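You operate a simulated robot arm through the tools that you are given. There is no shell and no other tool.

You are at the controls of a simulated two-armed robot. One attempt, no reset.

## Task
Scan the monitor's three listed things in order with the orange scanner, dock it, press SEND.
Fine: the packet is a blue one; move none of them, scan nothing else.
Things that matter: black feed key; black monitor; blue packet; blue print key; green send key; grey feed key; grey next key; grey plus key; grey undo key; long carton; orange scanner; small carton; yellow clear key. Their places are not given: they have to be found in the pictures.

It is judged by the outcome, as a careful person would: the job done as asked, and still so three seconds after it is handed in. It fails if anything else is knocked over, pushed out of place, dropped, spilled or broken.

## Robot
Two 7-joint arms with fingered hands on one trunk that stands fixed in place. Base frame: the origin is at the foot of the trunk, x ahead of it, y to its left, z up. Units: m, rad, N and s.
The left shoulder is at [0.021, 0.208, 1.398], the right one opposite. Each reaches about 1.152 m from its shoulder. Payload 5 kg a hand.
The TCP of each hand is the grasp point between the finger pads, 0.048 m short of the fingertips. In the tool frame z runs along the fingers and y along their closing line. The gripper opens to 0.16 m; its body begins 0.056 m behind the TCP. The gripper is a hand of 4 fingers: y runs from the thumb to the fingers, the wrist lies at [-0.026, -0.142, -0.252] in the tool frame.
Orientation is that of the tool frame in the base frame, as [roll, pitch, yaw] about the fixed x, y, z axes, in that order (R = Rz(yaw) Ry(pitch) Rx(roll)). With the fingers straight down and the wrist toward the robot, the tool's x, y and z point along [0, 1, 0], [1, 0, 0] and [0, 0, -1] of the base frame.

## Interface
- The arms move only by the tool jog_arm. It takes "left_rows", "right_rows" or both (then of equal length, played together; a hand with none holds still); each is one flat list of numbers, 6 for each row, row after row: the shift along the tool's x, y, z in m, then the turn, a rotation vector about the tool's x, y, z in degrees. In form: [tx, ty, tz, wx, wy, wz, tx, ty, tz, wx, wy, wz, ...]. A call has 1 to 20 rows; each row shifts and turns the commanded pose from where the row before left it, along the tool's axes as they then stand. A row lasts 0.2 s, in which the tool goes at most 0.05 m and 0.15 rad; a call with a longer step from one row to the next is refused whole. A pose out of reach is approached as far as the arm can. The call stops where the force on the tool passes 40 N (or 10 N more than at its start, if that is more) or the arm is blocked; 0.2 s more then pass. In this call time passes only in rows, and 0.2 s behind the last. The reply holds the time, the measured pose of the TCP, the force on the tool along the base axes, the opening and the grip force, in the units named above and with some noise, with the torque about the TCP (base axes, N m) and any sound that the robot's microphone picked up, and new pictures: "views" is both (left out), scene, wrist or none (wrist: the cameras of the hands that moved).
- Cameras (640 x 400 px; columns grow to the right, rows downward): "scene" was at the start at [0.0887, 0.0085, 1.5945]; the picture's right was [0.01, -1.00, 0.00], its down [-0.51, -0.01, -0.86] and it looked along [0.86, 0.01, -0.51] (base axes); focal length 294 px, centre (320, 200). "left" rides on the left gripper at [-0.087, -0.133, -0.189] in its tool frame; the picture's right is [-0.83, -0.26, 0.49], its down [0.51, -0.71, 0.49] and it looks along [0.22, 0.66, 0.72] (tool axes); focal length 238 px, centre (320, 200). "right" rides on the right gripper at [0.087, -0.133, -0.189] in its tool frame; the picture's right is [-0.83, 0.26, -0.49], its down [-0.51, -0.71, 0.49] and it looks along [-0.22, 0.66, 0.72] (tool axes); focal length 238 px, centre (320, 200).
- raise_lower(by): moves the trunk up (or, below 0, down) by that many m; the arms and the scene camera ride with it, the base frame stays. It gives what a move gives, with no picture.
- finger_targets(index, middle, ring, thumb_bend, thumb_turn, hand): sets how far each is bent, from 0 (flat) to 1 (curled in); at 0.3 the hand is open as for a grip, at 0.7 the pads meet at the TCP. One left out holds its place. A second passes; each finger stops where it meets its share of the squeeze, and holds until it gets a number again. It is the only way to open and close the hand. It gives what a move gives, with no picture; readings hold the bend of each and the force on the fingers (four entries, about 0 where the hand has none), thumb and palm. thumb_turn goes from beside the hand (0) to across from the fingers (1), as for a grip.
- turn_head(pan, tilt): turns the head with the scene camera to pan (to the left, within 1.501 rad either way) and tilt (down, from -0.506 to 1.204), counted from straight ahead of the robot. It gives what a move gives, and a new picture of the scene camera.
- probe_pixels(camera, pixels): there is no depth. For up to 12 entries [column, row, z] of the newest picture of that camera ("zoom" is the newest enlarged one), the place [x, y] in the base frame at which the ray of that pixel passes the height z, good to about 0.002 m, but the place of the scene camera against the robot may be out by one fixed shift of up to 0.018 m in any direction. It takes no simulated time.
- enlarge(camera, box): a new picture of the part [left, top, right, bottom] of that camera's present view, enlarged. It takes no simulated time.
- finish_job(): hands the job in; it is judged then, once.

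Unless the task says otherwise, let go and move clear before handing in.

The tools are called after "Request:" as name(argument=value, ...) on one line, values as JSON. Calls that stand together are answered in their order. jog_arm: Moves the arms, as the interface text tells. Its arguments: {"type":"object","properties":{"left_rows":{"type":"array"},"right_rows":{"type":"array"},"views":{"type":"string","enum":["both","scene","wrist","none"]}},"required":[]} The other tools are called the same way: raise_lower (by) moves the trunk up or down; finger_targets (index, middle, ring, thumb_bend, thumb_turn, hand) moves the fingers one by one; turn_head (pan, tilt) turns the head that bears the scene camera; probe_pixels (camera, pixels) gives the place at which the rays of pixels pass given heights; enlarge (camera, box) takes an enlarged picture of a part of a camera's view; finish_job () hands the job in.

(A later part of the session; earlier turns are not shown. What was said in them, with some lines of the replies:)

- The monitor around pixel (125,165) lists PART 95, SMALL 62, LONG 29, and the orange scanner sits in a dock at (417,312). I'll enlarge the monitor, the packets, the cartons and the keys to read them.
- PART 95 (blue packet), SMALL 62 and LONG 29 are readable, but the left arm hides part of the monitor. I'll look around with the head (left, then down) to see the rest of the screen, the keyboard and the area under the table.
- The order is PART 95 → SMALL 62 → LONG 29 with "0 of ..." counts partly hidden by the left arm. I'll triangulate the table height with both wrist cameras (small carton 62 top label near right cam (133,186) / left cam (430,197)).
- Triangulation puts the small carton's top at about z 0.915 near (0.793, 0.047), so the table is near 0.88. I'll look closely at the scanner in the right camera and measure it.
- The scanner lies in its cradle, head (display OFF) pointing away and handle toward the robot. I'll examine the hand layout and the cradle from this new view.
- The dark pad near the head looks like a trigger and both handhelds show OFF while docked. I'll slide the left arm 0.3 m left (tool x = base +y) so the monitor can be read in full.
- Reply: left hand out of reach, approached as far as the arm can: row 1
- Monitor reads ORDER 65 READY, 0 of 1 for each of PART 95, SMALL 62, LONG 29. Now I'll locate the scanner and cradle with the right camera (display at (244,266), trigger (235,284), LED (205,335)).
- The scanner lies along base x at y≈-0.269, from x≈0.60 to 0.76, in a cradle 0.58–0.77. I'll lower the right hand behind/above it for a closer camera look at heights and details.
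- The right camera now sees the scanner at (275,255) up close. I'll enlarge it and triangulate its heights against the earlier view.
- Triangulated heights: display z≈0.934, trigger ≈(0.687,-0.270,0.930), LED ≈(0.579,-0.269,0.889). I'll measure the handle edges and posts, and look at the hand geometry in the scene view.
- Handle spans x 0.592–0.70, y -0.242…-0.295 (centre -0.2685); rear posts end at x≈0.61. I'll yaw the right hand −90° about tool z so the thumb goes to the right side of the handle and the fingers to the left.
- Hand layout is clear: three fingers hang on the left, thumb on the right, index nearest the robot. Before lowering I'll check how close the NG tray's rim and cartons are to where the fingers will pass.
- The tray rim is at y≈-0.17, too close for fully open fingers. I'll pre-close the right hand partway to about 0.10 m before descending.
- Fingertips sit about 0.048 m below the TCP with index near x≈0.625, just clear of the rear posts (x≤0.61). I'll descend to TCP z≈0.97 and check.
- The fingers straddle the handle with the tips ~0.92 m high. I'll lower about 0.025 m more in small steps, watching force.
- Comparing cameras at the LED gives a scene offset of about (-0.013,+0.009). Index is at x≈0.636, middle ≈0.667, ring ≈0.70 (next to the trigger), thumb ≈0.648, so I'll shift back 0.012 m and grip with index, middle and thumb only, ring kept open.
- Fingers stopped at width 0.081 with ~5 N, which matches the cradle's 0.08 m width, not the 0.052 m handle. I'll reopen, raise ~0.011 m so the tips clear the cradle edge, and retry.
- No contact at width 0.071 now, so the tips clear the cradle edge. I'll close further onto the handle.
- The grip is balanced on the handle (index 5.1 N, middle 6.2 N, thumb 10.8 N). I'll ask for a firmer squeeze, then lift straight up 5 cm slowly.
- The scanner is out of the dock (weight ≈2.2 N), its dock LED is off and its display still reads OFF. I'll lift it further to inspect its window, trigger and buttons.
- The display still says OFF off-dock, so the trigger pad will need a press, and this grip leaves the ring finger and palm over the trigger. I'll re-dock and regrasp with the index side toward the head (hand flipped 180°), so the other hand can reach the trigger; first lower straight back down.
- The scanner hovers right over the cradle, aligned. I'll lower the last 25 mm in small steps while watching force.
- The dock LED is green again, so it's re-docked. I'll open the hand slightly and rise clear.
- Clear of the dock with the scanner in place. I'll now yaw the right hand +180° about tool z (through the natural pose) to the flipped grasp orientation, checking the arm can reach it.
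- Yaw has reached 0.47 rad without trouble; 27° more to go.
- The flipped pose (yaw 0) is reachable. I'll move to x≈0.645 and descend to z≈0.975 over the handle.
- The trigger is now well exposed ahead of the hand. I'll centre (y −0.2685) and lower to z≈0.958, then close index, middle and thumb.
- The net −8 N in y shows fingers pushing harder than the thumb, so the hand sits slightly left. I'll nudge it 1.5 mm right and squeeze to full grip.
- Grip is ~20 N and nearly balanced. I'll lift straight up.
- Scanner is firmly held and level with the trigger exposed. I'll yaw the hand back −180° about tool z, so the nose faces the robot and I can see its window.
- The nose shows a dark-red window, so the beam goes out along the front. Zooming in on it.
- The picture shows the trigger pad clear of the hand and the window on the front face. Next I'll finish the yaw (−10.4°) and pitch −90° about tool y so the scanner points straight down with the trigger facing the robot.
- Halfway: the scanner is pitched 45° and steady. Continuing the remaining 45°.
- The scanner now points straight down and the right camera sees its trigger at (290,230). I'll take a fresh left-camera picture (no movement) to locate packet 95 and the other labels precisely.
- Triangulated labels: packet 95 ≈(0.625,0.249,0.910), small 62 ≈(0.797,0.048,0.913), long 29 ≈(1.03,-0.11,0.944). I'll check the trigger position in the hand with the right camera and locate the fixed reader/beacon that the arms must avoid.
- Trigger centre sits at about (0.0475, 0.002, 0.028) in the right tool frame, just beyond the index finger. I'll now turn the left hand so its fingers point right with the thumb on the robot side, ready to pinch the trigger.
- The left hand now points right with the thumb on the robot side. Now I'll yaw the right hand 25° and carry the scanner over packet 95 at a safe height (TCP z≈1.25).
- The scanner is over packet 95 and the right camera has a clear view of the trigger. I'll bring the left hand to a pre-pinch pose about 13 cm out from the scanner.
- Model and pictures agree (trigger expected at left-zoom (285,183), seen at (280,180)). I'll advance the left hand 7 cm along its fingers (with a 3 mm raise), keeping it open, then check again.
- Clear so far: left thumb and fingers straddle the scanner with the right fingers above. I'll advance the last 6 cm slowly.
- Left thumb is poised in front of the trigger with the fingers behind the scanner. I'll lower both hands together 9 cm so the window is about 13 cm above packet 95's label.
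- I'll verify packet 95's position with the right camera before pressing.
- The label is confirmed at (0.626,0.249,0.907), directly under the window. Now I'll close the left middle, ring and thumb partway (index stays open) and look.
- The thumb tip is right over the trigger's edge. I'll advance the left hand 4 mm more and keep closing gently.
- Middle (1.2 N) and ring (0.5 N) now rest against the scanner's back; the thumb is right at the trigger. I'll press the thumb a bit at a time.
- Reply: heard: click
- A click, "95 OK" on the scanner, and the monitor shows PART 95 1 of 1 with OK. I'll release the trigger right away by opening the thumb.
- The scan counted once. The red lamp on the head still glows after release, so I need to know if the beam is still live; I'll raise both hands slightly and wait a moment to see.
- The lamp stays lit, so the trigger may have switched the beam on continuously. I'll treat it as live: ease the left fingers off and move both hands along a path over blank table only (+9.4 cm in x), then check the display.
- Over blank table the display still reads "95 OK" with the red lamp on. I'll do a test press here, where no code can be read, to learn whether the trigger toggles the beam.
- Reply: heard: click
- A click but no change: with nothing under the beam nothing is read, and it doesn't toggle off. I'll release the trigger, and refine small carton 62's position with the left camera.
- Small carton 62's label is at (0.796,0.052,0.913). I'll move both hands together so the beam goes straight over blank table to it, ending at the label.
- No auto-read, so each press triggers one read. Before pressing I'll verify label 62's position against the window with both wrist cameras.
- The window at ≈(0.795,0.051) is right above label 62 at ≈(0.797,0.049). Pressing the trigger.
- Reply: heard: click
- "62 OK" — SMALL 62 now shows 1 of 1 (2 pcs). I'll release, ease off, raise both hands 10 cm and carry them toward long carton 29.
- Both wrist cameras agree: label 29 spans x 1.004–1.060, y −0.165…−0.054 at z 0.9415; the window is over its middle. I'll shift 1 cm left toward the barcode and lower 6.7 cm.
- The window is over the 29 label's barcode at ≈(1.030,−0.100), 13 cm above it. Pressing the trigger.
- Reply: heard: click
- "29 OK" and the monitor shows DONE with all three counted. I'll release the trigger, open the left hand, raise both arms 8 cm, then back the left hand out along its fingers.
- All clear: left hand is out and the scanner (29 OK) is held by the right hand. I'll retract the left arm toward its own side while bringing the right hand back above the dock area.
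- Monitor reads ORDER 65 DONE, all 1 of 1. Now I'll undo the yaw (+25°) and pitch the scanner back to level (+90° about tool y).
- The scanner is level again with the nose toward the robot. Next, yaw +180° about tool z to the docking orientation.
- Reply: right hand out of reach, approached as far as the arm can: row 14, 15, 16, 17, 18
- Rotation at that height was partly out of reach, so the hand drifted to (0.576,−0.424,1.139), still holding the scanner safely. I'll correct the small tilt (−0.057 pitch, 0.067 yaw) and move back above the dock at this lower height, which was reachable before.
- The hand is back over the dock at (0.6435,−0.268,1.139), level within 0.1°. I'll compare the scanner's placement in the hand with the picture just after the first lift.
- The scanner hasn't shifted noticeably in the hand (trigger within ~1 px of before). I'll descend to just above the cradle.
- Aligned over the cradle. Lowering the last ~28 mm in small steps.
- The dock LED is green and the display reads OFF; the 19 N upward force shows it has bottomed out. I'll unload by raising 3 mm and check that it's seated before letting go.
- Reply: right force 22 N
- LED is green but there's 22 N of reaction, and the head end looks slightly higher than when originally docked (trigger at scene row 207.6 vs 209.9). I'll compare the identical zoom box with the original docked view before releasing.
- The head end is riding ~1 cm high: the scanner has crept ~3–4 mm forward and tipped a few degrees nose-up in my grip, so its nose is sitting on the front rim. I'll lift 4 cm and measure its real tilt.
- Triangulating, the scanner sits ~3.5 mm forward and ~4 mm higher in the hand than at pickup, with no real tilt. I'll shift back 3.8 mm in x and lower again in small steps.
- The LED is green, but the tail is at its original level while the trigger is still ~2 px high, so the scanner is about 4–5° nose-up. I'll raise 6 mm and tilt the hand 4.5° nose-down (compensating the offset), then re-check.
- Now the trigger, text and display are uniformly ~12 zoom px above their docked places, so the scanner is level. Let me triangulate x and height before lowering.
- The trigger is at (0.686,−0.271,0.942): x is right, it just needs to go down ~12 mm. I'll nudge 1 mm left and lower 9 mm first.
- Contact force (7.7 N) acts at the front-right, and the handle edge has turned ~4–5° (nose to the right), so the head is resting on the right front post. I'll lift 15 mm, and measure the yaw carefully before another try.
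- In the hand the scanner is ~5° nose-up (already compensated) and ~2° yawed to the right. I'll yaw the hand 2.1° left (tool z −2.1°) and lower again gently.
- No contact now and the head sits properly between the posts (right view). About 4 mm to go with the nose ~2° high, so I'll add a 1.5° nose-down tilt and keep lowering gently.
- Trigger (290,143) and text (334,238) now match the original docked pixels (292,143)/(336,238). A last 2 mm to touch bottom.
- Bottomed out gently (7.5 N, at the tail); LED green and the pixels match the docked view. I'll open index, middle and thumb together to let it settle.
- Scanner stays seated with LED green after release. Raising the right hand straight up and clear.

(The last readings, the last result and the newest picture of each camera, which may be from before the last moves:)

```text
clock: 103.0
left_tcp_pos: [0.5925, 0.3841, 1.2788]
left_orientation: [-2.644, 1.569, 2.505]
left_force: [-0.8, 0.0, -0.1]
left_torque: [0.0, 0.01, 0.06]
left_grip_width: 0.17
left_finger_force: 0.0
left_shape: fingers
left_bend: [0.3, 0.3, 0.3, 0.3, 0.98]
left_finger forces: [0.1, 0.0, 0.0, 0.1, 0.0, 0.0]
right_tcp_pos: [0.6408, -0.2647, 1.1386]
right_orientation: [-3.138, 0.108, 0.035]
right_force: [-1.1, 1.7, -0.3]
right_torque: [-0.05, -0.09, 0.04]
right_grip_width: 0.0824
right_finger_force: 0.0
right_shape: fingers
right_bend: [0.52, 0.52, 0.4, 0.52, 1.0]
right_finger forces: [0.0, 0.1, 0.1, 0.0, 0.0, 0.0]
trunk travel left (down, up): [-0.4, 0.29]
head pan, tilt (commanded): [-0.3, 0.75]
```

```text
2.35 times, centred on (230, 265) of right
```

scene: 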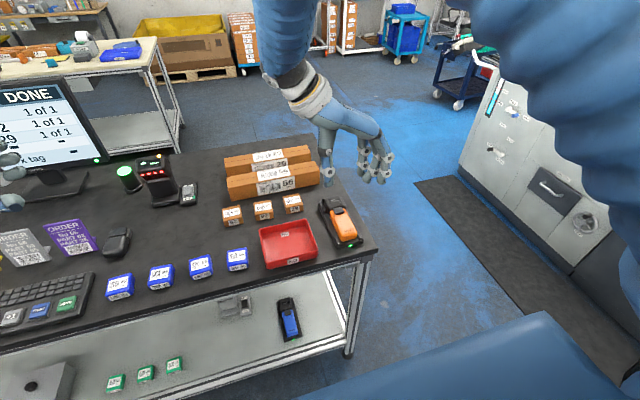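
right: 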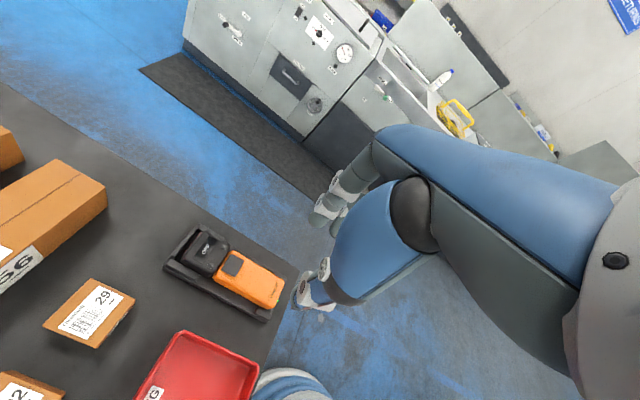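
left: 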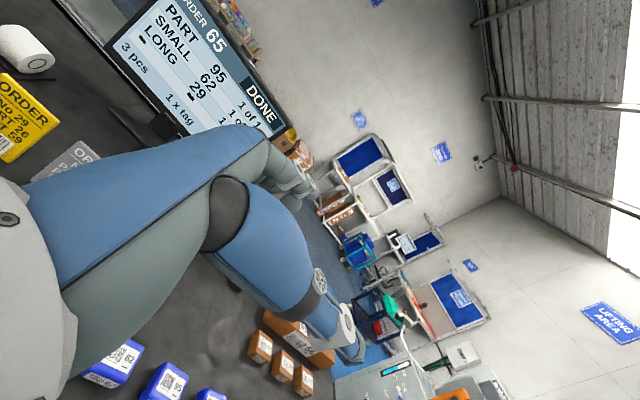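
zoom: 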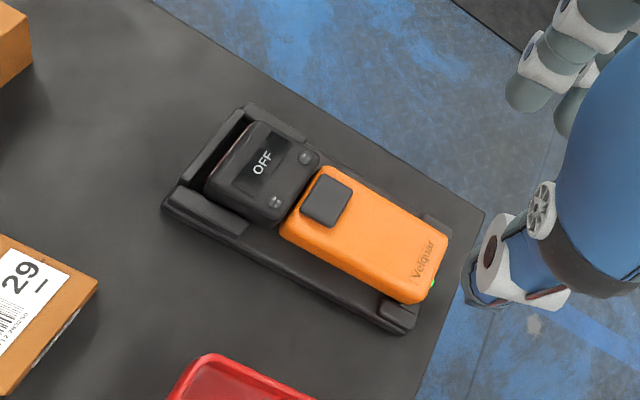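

Docked neatly — display OFF, LED green, features within 2–3 zoom px of the original. Next, SEND with the left hand: I'll re-orient it to point downward (+25° about tool x, +90° about tool y).

Request:
jog_arm(left_rows=[0, 0, 0, 6.25, 0, 0, 0, 0, 0, 6.25, 0, 0, 0, 0, 0, 6.25, 0, 0, 0, 0, 0, 6.25, 0, 0, 0, 0, 0, 0, 8.18, 0, 0, 0, 0, 0, 8.18, 0, 0, 0, 0, 0, 8.18, 0, 0, 0, 0, 0, 8.18, 0, 0, 0, 0, 0, 8.18, 0, 0, 0, 0, 0, 8.18, 0, 0, 0, 0, 0, 8.18, 0, 0, 0, 0, 0, 8.18, 0, 0, 0, 0, 0, 8.18, 0, 0, 0, 0, 0, 8.18, 0, 0, 0, 0, 0, 8.2, 0], views="none")

Request:
finger_targets(hand="left", index=0.4, middle=1.0, ring=1.0, thumb_bend=0.3, thumb_turn=0.0)

Request:
turn_head(pan=0.5, tilt=0.75)

Request:
jog_arm(left_rows=[0, 0, 0, 0, 0, 0], views="wrist")

```text
clock: 106.2
left_tcp_pos: [0.5925, 0.3816, 1.2765]
left_orientation: [-3.141, -0.004, 1.57]
left_force: [0.0, -0.7, 0.4]
left_torque: [0.16, 0.02, 0.01]
left_grip_width: 0.1698
left_finger_force: 0.1
left_shape: fingers
left_bend: [0.3, 0.3, 0.3, 0.3, 0.98]
left_finger forces: [0.0, 0.0, 0.0, 0.0, 0.0, 0.0]
right_tcp_pos: [0.6426, -0.269, 1.1381]
right_orientation: [-3.137, 0.104, 0.033]
right_force: [0.5, -1.9, -0.3]
right_torque: [0.19, 0.02, 0.04]
right_grip_width: 0.0824
right_finger_force: 0.0
right_shape: fingers
right_bend: [0.52, 0.52, 0.4, 0.52, 1.0]
right_finger forces: [0.0, 0.0, 0.1, 0.0, 0.0, 0.0]
trunk travel left (down, up): [-0.4, 0.29]
head pan, tilt (commanded): [-0.3, 0.75]
```

```text
clock: 107.2
left_tcp_pos: [0.5926, 0.383, 1.2756]
left_orientation: [3.141, 0.0, 1.571]
left_force: [-0.1, 0.3, 0.2]
left_torque: [0.06, 0.02, -0.03]
left_grip_width: 0.2271
left_finger_force: 0.1
left_shape: fingers
left_bend: [0.4, 1.0, 1.0, 0.3, 0.0]
left_finger forces: [0.0, 0.1, 0.0, 0.1, 0.0, 0.0]
right_tcp_pos: [0.6425, -0.2658, 1.1375]
right_orientation: [-3.138, 0.105, 0.035]
right_force: [0.2, 1.1, -0.4]
right_torque: [0.01, 0.01, 0.0]
right_grip_width: 0.0824
right_finger_force: 0.1
right_shape: fingers
right_bend: [0.52, 0.52, 0.4, 0.52, 1.0]
right_finger forces: [0.0, 0.1, 0.0, 0.0, 0.1, 0.0]
trunk travel left (down, up): [-0.4, 0.29]
head pan, tilt (commanded): [-0.3, 0.75]
```

```text
clock: 108.3
left_tcp_pos: [0.5921, 0.383, 1.2746]
left_orientation: [-3.141, 0.002, 1.572]
left_force: [-0.2, -0.2, 0.0]
left_torque: [-0.02, -0.03, 0.01]
left_grip_width: 0.227
left_finger_force: 0.1
left_shape: fingers
left_bend: [0.4, 1.0, 1.0, 0.3, 0.0]
left_finger forces: [0.0, 0.0, 0.1, 0.1, 0.0, 0.0]
right_tcp_pos: [0.6429, -0.2659, 1.1384]
right_orientation: [-3.137, 0.104, 0.037]
right_force: [-0.5, -0.5, -0.5]
right_torque: [0.01, -0.02, -0.02]
right_grip_width: 0.0824
right_finger_force: 0.2
right_shape: fingers
right_bend: [0.52, 0.52, 0.4, 0.52, 1.0]
right_finger forces: [0.0, 0.1, 0.1, 0.0, 0.0, 0.1]
trunk travel left (down, up): [-0.4, 0.29]
head pan, tilt (commanded): [0.499, 0.75]
```

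scene: 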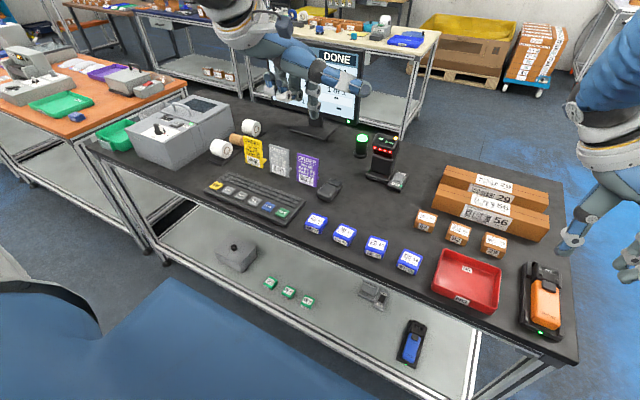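

```text
clock: 108.7
left_tcp_pos: [0.5933, 0.3827, 1.2748]
left_orientation: [3.141, 0.0, 1.572]
left_force: [-0.4, 0.6, -0.7]
left_torque: [-0.03, -0.02, -0.01]
left_grip_width: 0.2271
left_finger_force: 0.0
left_shape: fingers
left_bend: [0.4, 1.0, 1.0, 0.3, 0.0]
left_finger forces: [0.0, 0.1, 0.0, 0.0, 0.0, 0.0]
right_tcp_pos: [0.6436, -0.2661, 1.1384]
right_orientation: [-3.14, 0.104, 0.036]
right_force: [0.4, 0.0, -0.1]
right_torque: [0.0, -0.04, -0.02]
right_grip_width: 0.0827
right_finger_force: 0.1
right_shape: fingers
right_bend: [0.52, 0.52, 0.4, 0.52, 1.0]
right_finger forces: [0.0, 0.1, 0.1, 0.1, 0.0, 0.0]
trunk travel left (down, up): [-0.4, 0.29]
head pan, tilt (commanded): [0.499, 0.75]
```

left: 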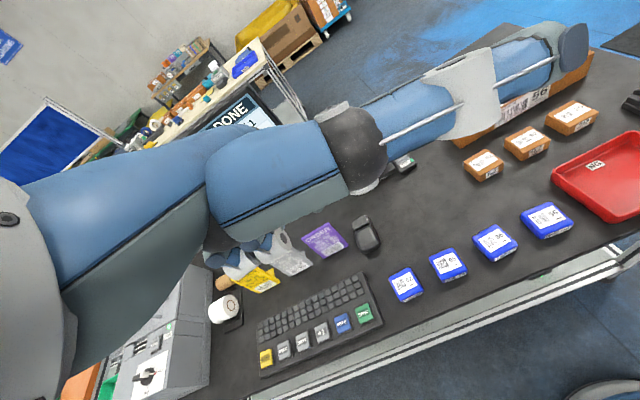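

The left hand now points one finger down with the thumb out to the side. Zooming in on the hand and the SEND key (scene ≈(284,212)).

Request:
enlarge(camera="scene", box=[200, 0, 400, 150])

Request:
enlarge(camera="scene", box=[195, 165, 315, 235])

Request:
enlarge(camera="left", box=[240, 260, 400, 390])

```text
2.67 times, centred on (300, 75) of scene
```

zoom: 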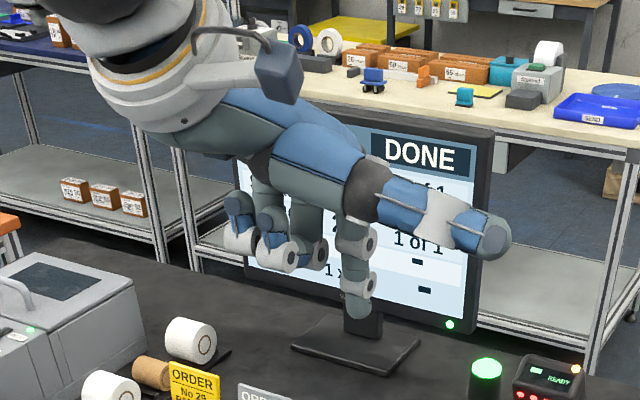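

```text
5.33 times, centred on (255, 200) of scene
```

zoom: 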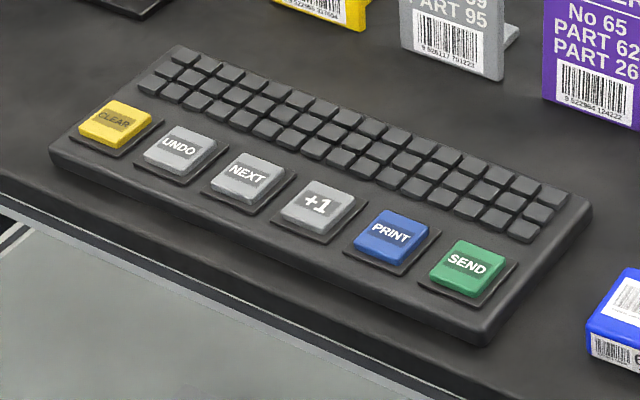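

```text
3.08 times, centred on (320, 325) of left
```

zoom: 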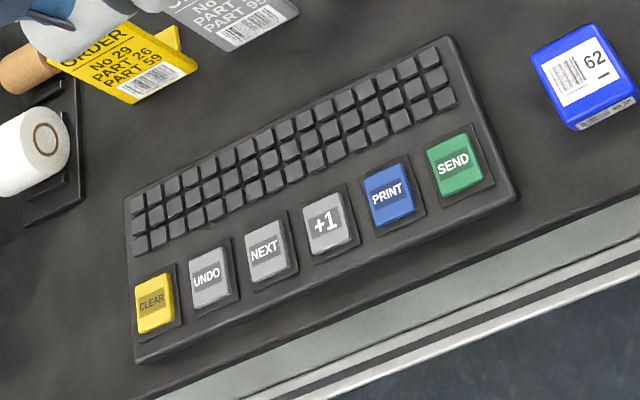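

Request:
probe_pixels(camera="left", pixels=[[363.5, 312.7, 0.89], [363.5, 312.7, 0.91], [347.2, 319.5, 0.91], [326.5, 331.5, 0.91]])

Request:
probe_pixels(camera="scene", pixels=[[282.6, 212.2, 0.89], [282.6, 212.2, 0.91], [318.5, 115, 1.22], [318.5, 115, 1.23], [318.5, 115, 1.24]])

```text
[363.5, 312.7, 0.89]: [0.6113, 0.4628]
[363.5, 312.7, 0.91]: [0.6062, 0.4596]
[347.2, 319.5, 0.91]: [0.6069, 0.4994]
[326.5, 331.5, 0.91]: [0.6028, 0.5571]
```

```text
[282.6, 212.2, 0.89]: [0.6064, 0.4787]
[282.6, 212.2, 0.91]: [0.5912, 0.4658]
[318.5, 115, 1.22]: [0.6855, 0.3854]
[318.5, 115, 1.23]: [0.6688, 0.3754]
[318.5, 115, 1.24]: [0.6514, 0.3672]
```

SEND's top is triangulated at (0.608, 0.461, 0.903). Now locating the left index fingertip at scene (314,117).

Request:
probe_pixels(camera="scene", pixels=[[314, 117, 1.215], [314, 117, 1.225], [314, 117, 1.235]])

Request:
enlarge(camera="scene", box=[280, 60, 350, 130])

```text
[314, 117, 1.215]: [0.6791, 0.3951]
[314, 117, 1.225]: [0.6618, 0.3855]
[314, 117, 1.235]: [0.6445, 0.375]
```

```text
5.71 times, centred on (315, 95) of scene
```

zoom: 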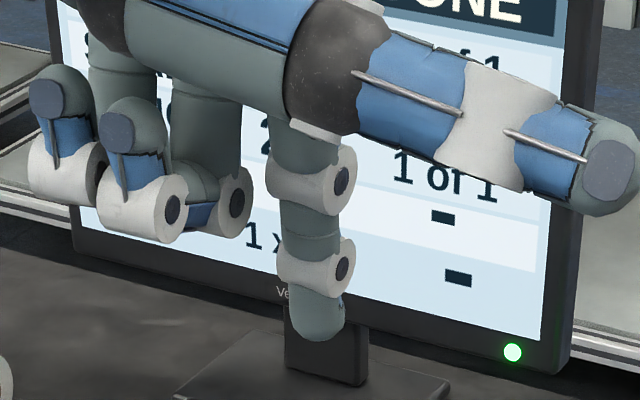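

The fingertip is about (+0.067, −0.009, −0.048) from the TCP. I'll move the left hand over SEND and lower to ~7 cm above it, then check alignment.

Request:
jog_arm(left_rows=[0.029, -0.0177, 0, 0, 0, 0, 0.029, -0.0177, 0, 0, 0, 0, 0.029, -0.0177, 0, 0, 0, 0, 0, 0, 0.04, 0, 0, 0, 0, 0, 0.045, 0, 0, 0, 0, 0, 0.045, 0, 0, 0, 0, 0, 0.045, 0, 0, 0, 0, 0, 0.045, 0, 0, 0, 0, 0, 0.025, 0, 0, 0], views="both")

Request:
enlarge(camera="scene", box=[220, 120, 360, 240])

```text
clock: 110.7
left_tcp_pos: [0.5399, 0.4707, 1.0297]
left_orientation: [3.141, 0.001, 1.571]
left_force: [1.5, 0.3, 0.3]
left_torque: [-0.06, 0.08, 0.0]
left_grip_width: 0.2267
left_finger_force: 0.1
left_shape: fingers
left_bend: [0.4, 1.0, 1.0, 0.3, 0.0]
left_finger forces: [0.0, 0.1, 0.1, 0.0, 0.0, 0.0]
right_tcp_pos: [0.6438, -0.2656, 1.1388]
right_orientation: [-3.14, 0.105, 0.036]
right_force: [0.8, -0.4, 0.3]
right_torque: [-0.03, 0.03, 0.03]
right_grip_width: 0.0826
right_finger_force: 0.0
right_shape: fingers
right_bend: [0.52, 0.52, 0.4, 0.52, 1.0]
right_finger forces: [0.1, 0.0, 0.0, 0.1, 0.1, 0.0]
trunk travel left (down, up): [-0.4, 0.29]
head pan, tilt (commanded): [0.499, 0.75]
```

scene: 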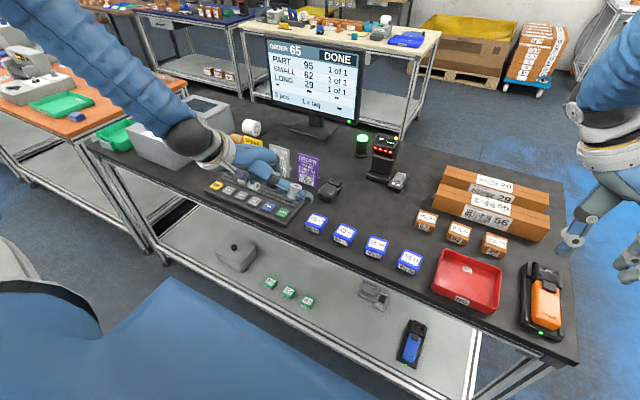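
left: 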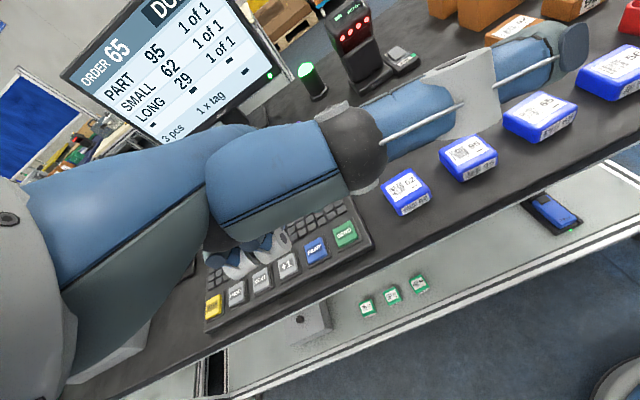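

```text
3.33 times, centred on (290, 180) of scene
```

zoom: 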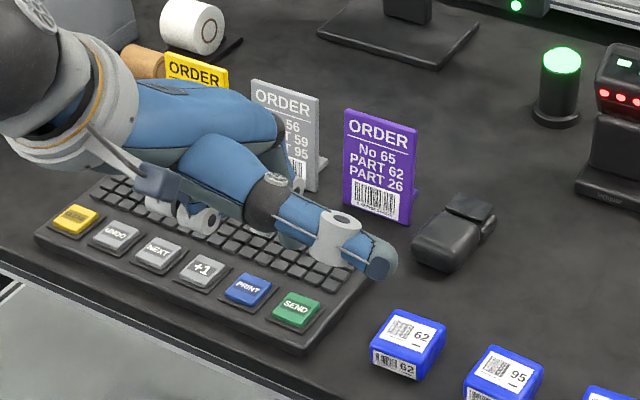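

The thumb hides the index tip from both cameras. I'll swing the thumb in front and curl it so the pressing finger is visible.

Request:
finger_targets(hand="left", index=0.4, thumb_bend=0.85, thumb_turn=1.0)

Request:
jog_arm(left_rows=[0, 0, 0, 0, 0, 0], views="both")

Request:
enlarge(camera="scene", box=[220, 120, 360, 240])

Request:
enlarge(camera="left", box=[200, 130, 420, 340])

```text
clock: 111.7
left_tcp_pos: [0.5399, 0.4706, 1.0305]
left_orientation: [-3.141, -0.001, 1.57]
left_force: [-0.7, -1.1, -0.8]
left_torque: [0.01, -0.05, 0.0]
left_grip_width: 0.0368
left_finger_force: 0.1
left_shape: fingers
left_bend: [0.4, 1.0, 1.0, 0.85, 1.0]
left_finger forces: [0.0, 0.0, 0.1, 0.1, 0.0, 0.0]
right_tcp_pos: [0.6425, -0.2656, 1.1387]
right_orientation: [-3.137, 0.104, 0.034]
right_force: [0.1, 1.2, 0.6]
right_torque: [0.02, 0.02, 0.02]
right_grip_width: 0.0823
right_finger_force: 0.2
right_shape: fingers
right_bend: [0.52, 0.52, 0.4, 0.52, 1.0]
right_finger forces: [0.0, 0.0, 0.1, 0.1, 0.0, 0.1]
trunk travel left (down, up): [-0.4, 0.29]
head pan, tilt (commanded): [0.499, 0.75]
```

```text
clock: 112.1
left_tcp_pos: [0.5395, 0.4707, 1.0311]
left_orientation: [-3.141, 0.0, 1.57]
left_force: [0.0, -0.8, 0.5]
left_torque: [0.04, -0.01, 0.04]
left_grip_width: 0.0367
left_finger_force: 0.0
left_shape: fingers
left_bend: [0.4, 1.0, 1.0, 0.85, 1.0]
left_finger forces: [0.0, 0.1, 0.1, 0.0, 0.1, 0.0]
right_tcp_pos: [0.6431, -0.2658, 1.1374]
right_orientation: [-3.138, 0.105, 0.035]
right_force: [0.3, 0.5, -0.1]
right_torque: [0.0, -0.01, 0.02]
right_grip_width: 0.0825
right_finger_force: 0.1
right_shape: fingers
right_bend: [0.52, 0.52, 0.4, 0.52, 1.0]
right_finger forces: [0.0, 0.0, 0.1, 0.0, 0.0, 0.0]
trunk travel left (down, up): [-0.4, 0.29]
head pan, tilt (commanded): [0.499, 0.75]
```

scene: 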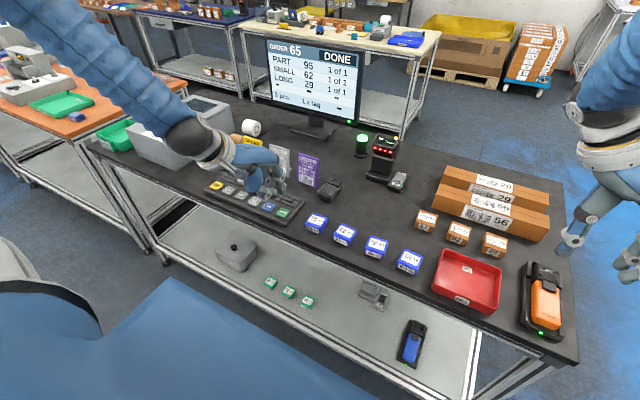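
left: 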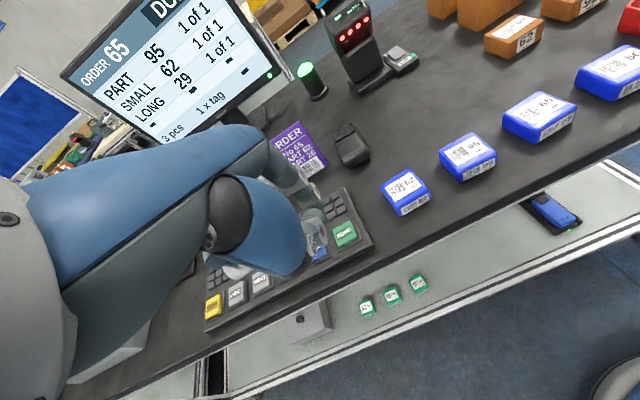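

```text
3.33 times, centred on (290, 180) of scene
```

zoom: 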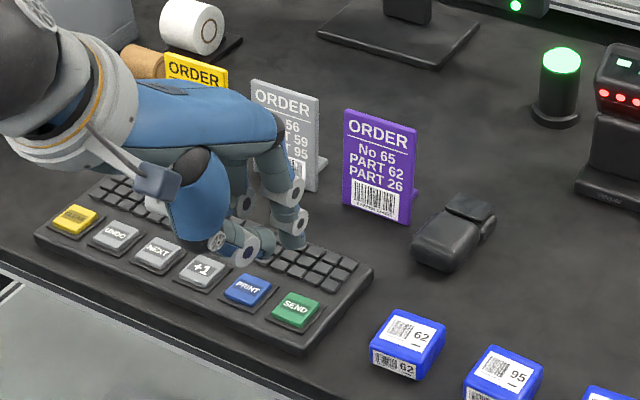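

```text
1.90 times, centred on (310, 235) of left
```

zoom: 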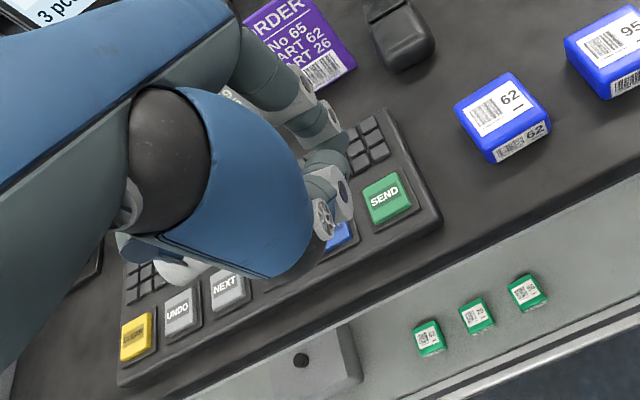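

Now the index tip is visible at scene (281,194) and left (314,213). Triangulating it.

Request:
probe_pixels(camera="left", pixels=[[314.2, 212.9, 0.975], [314.2, 212.9, 0.985], [314.2, 212.9, 0.995]])

Request:
probe_pixels(camera="scene", pixels=[[281, 193.5, 0.975], [281, 193.5, 0.985], [281, 193.5, 0.995]])

Request:
enlarge(camera="scene", box=[250, 150, 310, 225])

Request:
enlarge(camera="left", box=[280, 160, 380, 260])

```text
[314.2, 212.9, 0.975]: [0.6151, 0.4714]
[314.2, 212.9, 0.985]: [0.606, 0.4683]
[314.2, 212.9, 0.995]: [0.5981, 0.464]
```

```text
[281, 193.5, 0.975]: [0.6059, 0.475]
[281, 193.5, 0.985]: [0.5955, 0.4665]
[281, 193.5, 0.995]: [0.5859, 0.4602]
```

```text
5.33 times, centred on (280, 188) of scene
```

zoom: 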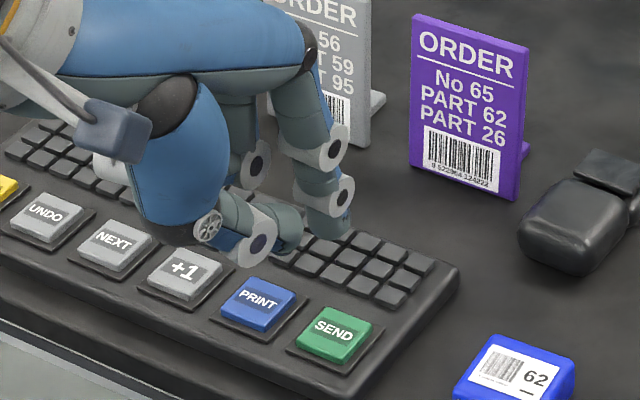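

```text
4.00 times, centred on (330, 210) of left
```

zoom: 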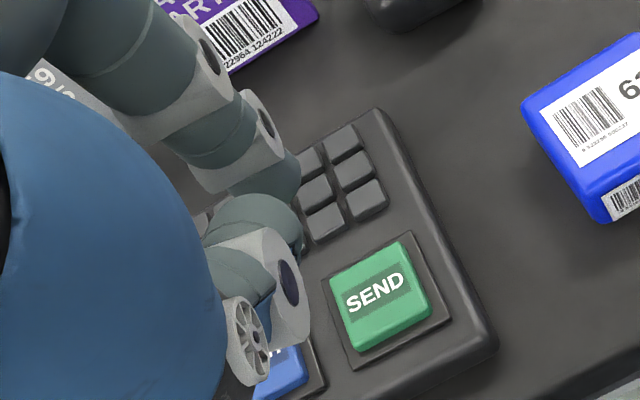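

The index tip sits right above SEND (≈(0.608,0.461)), with the curled thumb ~2 cm higher. I'll tilt the hand 15° so the index is clearly the lowest point, keep it over SEND, and come to 3 cm above.

Request:
jog_arm(left_rows=[0, 0, 0, 7.5, 0, 0, 0, 0, 0, 7.5, 0, 0, 0, 0.0116, 0.0145, 0, 0, 0, 0, 0.0117, 0.0144, 0, 0, 0, 0, 0, 0, 0, 0, 0], views="both")

Request:
enlarge(camera="scene", box=[250, 150, 310, 225])

Request:
enlarge(camera="left", box=[260, 150, 400, 270])

```text
clock: 113.3
left_tcp_pos: [0.5534, 0.4695, 0.9979]
left_orientation: [-2.878, -0.001, 1.57]
left_force: [-0.6, 0.5, 0.4]
left_torque: [0.02, -0.05, 0.01]
left_grip_width: 0.0367
left_finger_force: 0.1
left_shape: fingers
left_bend: [0.4, 1.0, 1.0, 0.85, 1.0]
left_finger forces: [0.0, 0.1, 0.0, 0.1, 0.0, 0.1]
right_tcp_pos: [0.6418, -0.2658, 1.138]
right_orientation: [-3.138, 0.105, 0.035]
right_force: [-0.8, -0.6, -0.1]
right_torque: [-0.02, -0.05, 0.02]
right_grip_width: 0.0823
right_finger_force: 0.1
right_shape: fingers
right_bend: [0.52, 0.52, 0.4, 0.52, 1.0]
right_finger forces: [0.0, 0.0, 0.1, 0.0, 0.0, 0.1]
trunk travel left (down, up): [-0.4, 0.29]
head pan, tilt (commanded): [0.499, 0.75]
```

scene: 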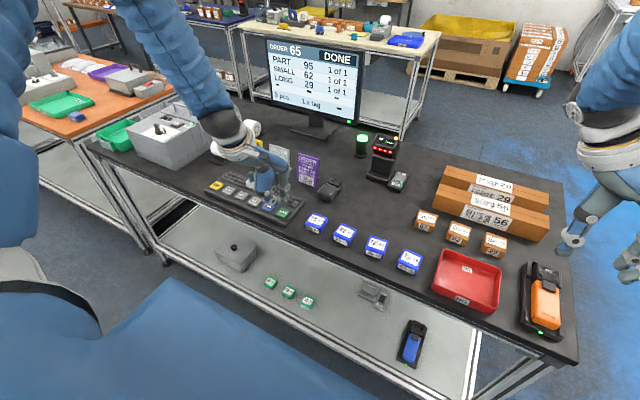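
left: 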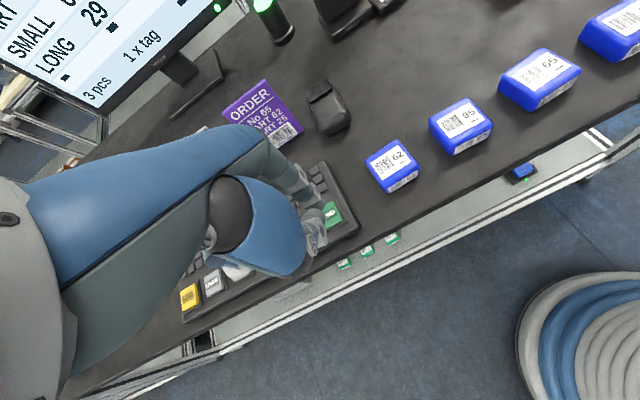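

```text
5.33 times, centred on (280, 188) of scene
```

zoom: 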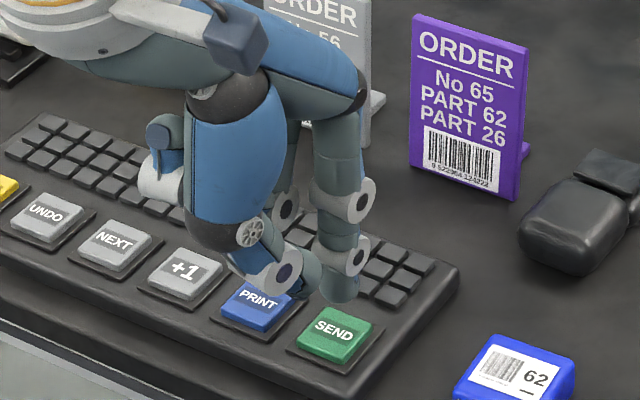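

```text
3.33 times, centred on (330, 210) of left
```

zoom: 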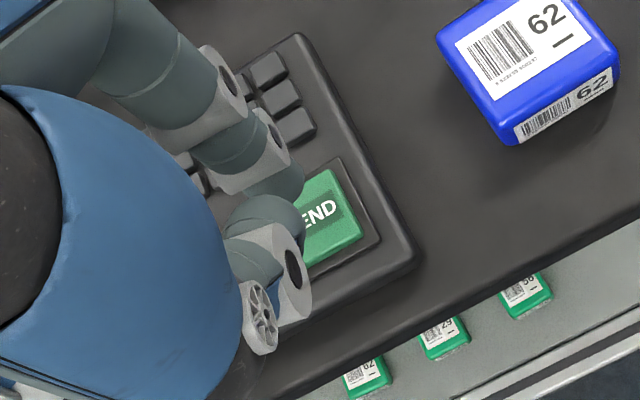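

The fingertip is 3 cm above and lined up with SEND (tip (340,300) vs key (335,333) in the zoom), thumb well above PRINT. I'll shift 3 mm forward and lower 2.5 cm.

Request:
jog_arm(left_rows=[0, 0.0047, 0.0118, 0, 0, 0, 0, 0.0047, 0.0118, 0, 0, 0, 0, 0, 0, 0, 0, 0], views="both")

Request:
enlarge(camera="scene", box=[250, 150, 310, 225])

Request:
enlarge(camera="left", box=[260, 150, 400, 270])

```text
clock: 114.1
left_tcp_pos: [0.559, 0.4704, 0.9729]
left_orientation: [-2.88, 0.0, 1.571]
left_force: [0.0, -0.2, 2.6]
left_torque: [-0.01, -0.18, -0.02]
left_grip_width: 0.0366
left_finger_force: 0.5
left_shape: fingers
left_bend: [0.4, 1.0, 1.0, 0.85, 1.0]
left_finger forces: [2.0, 0.0, 0.0, 0.0, 0.0, 0.0]
right_tcp_pos: [0.6418, -0.2662, 1.1382]
right_orientation: [-3.138, 0.105, 0.035]
right_force: [0.0, -0.1, 0.0]
right_torque: [0.02, 0.02, 0.0]
right_grip_width: 0.0823
right_finger_force: 0.0
right_shape: fingers
right_bend: [0.52, 0.52, 0.4, 0.52, 1.0]
right_finger forces: [0.0, 0.1, 0.0, 0.1, 0.0, 0.1]
trunk travel left (down, up): [-0.4, 0.29]
head pan, tilt (commanded): [0.499, 0.75]
heard: click
```

scene: 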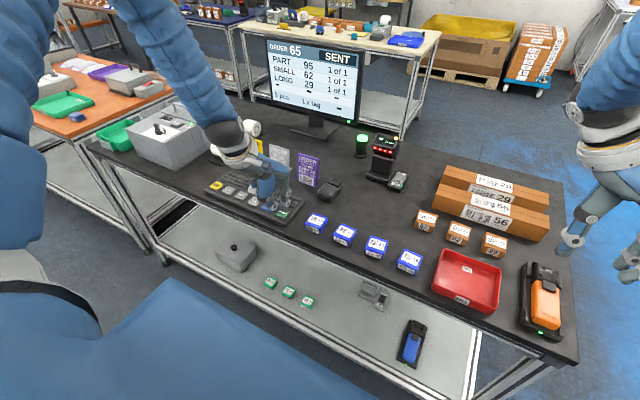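
left: 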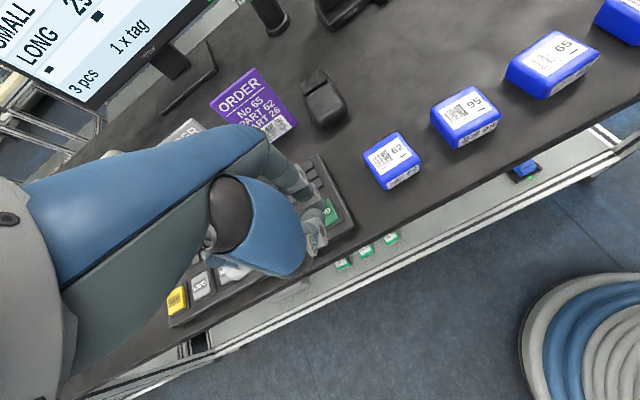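

```text
5.33 times, centred on (280, 188) of scene
```

zoom: 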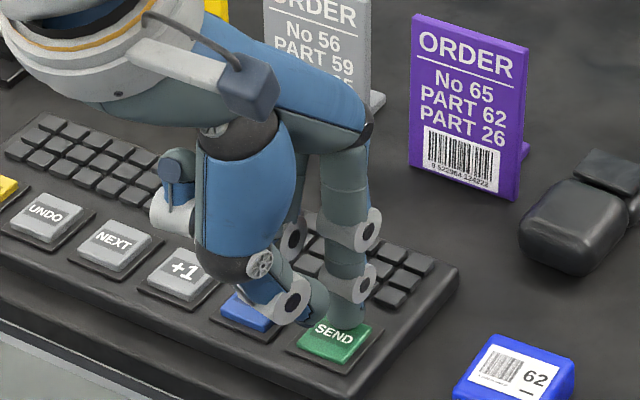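

```text
3.33 times, centred on (330, 210) of left
```

zoom: 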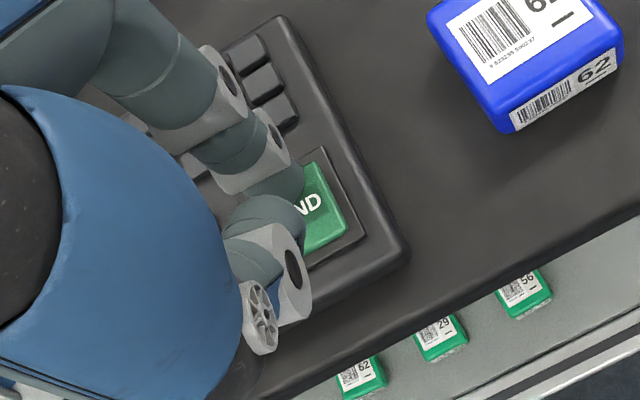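

A click, and the monitor now reads SENT. I'll lift the left hand straight up off the key.

Request:
jog_arm(left_rows=[0, -0.0026, -0.0097, 0, 0, 0, 0, -0.0078, -0.029, 0, 0, 0, 0, -0.0104, -0.0386, 0, 0, 0, 0, -0.0104, -0.0386, 0, 0, 0, 0, -0.0104, -0.0386, 0, 0, 0, 0, -0.0104, -0.0386, 0, 0, 0], views="both")

Request:
enlarge(camera="scene", box=[255, 30, 375, 130])

Request:
enlarge(camera="scene", box=[195, 150, 325, 250])

Request:
enlarge(camera="scene", box=[300, 160, 600, 360])

```text
clock: 115.5
left_tcp_pos: [0.5541, 0.469, 1.1731]
left_orientation: [-2.877, 0.001, 1.571]
left_force: [-1.3, -0.6, -0.7]
left_torque: [0.07, -0.11, -0.02]
left_grip_width: 0.037
left_finger_force: 0.1
left_shape: fingers
left_bend: [0.4, 1.0, 1.0, 0.85, 1.0]
left_finger forces: [0.1, 0.1, 0.0, 0.1, 0.0, 0.0]
right_tcp_pos: [0.6417, -0.2672, 1.1384]
right_orientation: [-3.138, 0.106, 0.036]
right_force: [-1.0, -0.8, -0.1]
right_torque: [0.06, -0.09, 0.04]
right_grip_width: 0.0824
right_finger_force: 0.1
right_shape: fingers
right_bend: [0.52, 0.52, 0.4, 0.52, 1.0]
right_finger forces: [0.0, 0.0, 0.1, 0.0, 0.1, 0.0]
trunk travel left (down, up): [-0.4, 0.29]
head pan, tilt (commanded): [0.499, 0.75]
```

scene: 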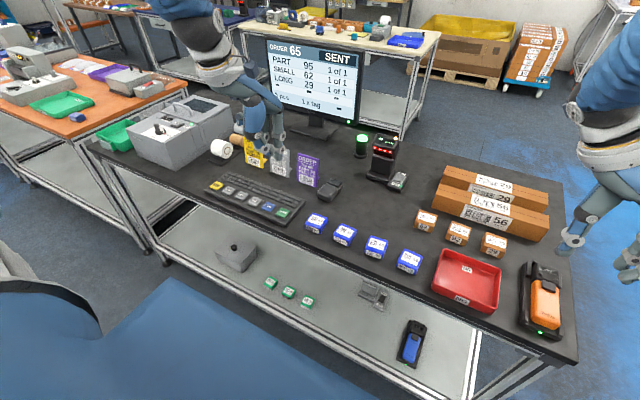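
left: 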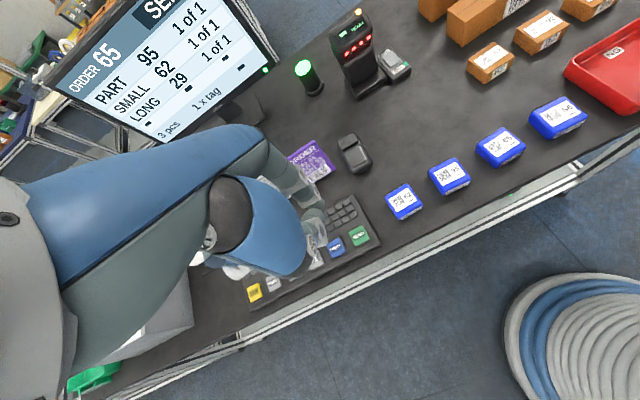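

```text
4.00 times, centred on (315, 80) of scene
```

zoom: 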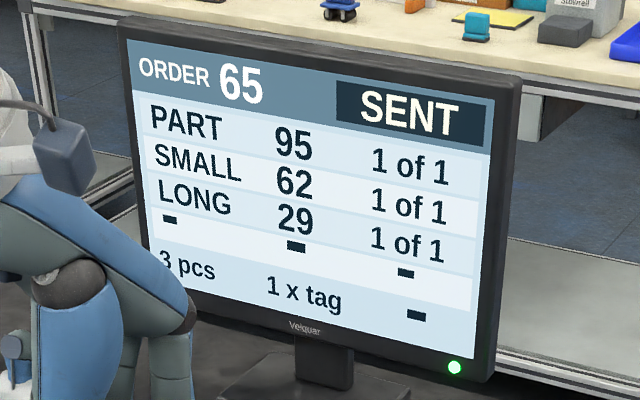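

```text
4.00 times, centred on (260, 200) of scene
```

zoom: 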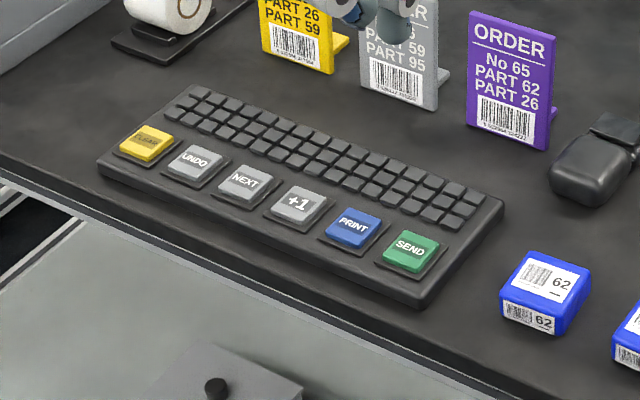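

```text
2.00 times, centred on (450, 260) of scene
```

zoom: 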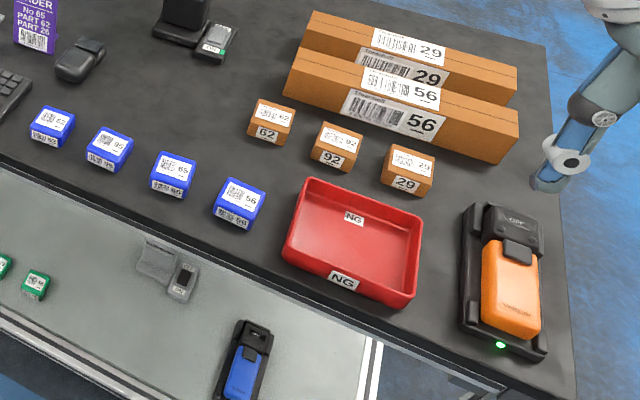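

The monitor shows ORDER 65 SENT with PART 95, SMALL 62 and LONG 29 each 1 of 1. The scanner is in its dock with the green LED, all items are where they were, and both hands are clear, so I'm handing in.

Request:
finish_job()

```text
The job is handed in.
```

I scanned the blue packet 95, small carton 62 and long carton 29 in that order. I then docked the orange scanner and pressed SEND, and handed the job in. The monitor showed ORDER 65 SENT, with each line at 1 of 1 and 3 pcs in total.

- **Scanning:** The right hand held the scanner and the left thumb pressed the trigger. Each label read on the first press. I made one extra press over bare table to test the trigger; it clicked but read nothing, and the count did not change.
- **Docking:** I picked the scanner up, put it back once to change my grip, and picked it up again. On the final return it had slipped slightly in the hand, so its head first rested on the dock's front edge. I lifted it, corrected the angle and seated it properly. The dock light was green, the display read OFF, and it lined up with its original position to within a few pixels.
- **Other items:** In the last pictures the packets, cartons, tray and order cards were all in place. I pressed no key other than SEND.
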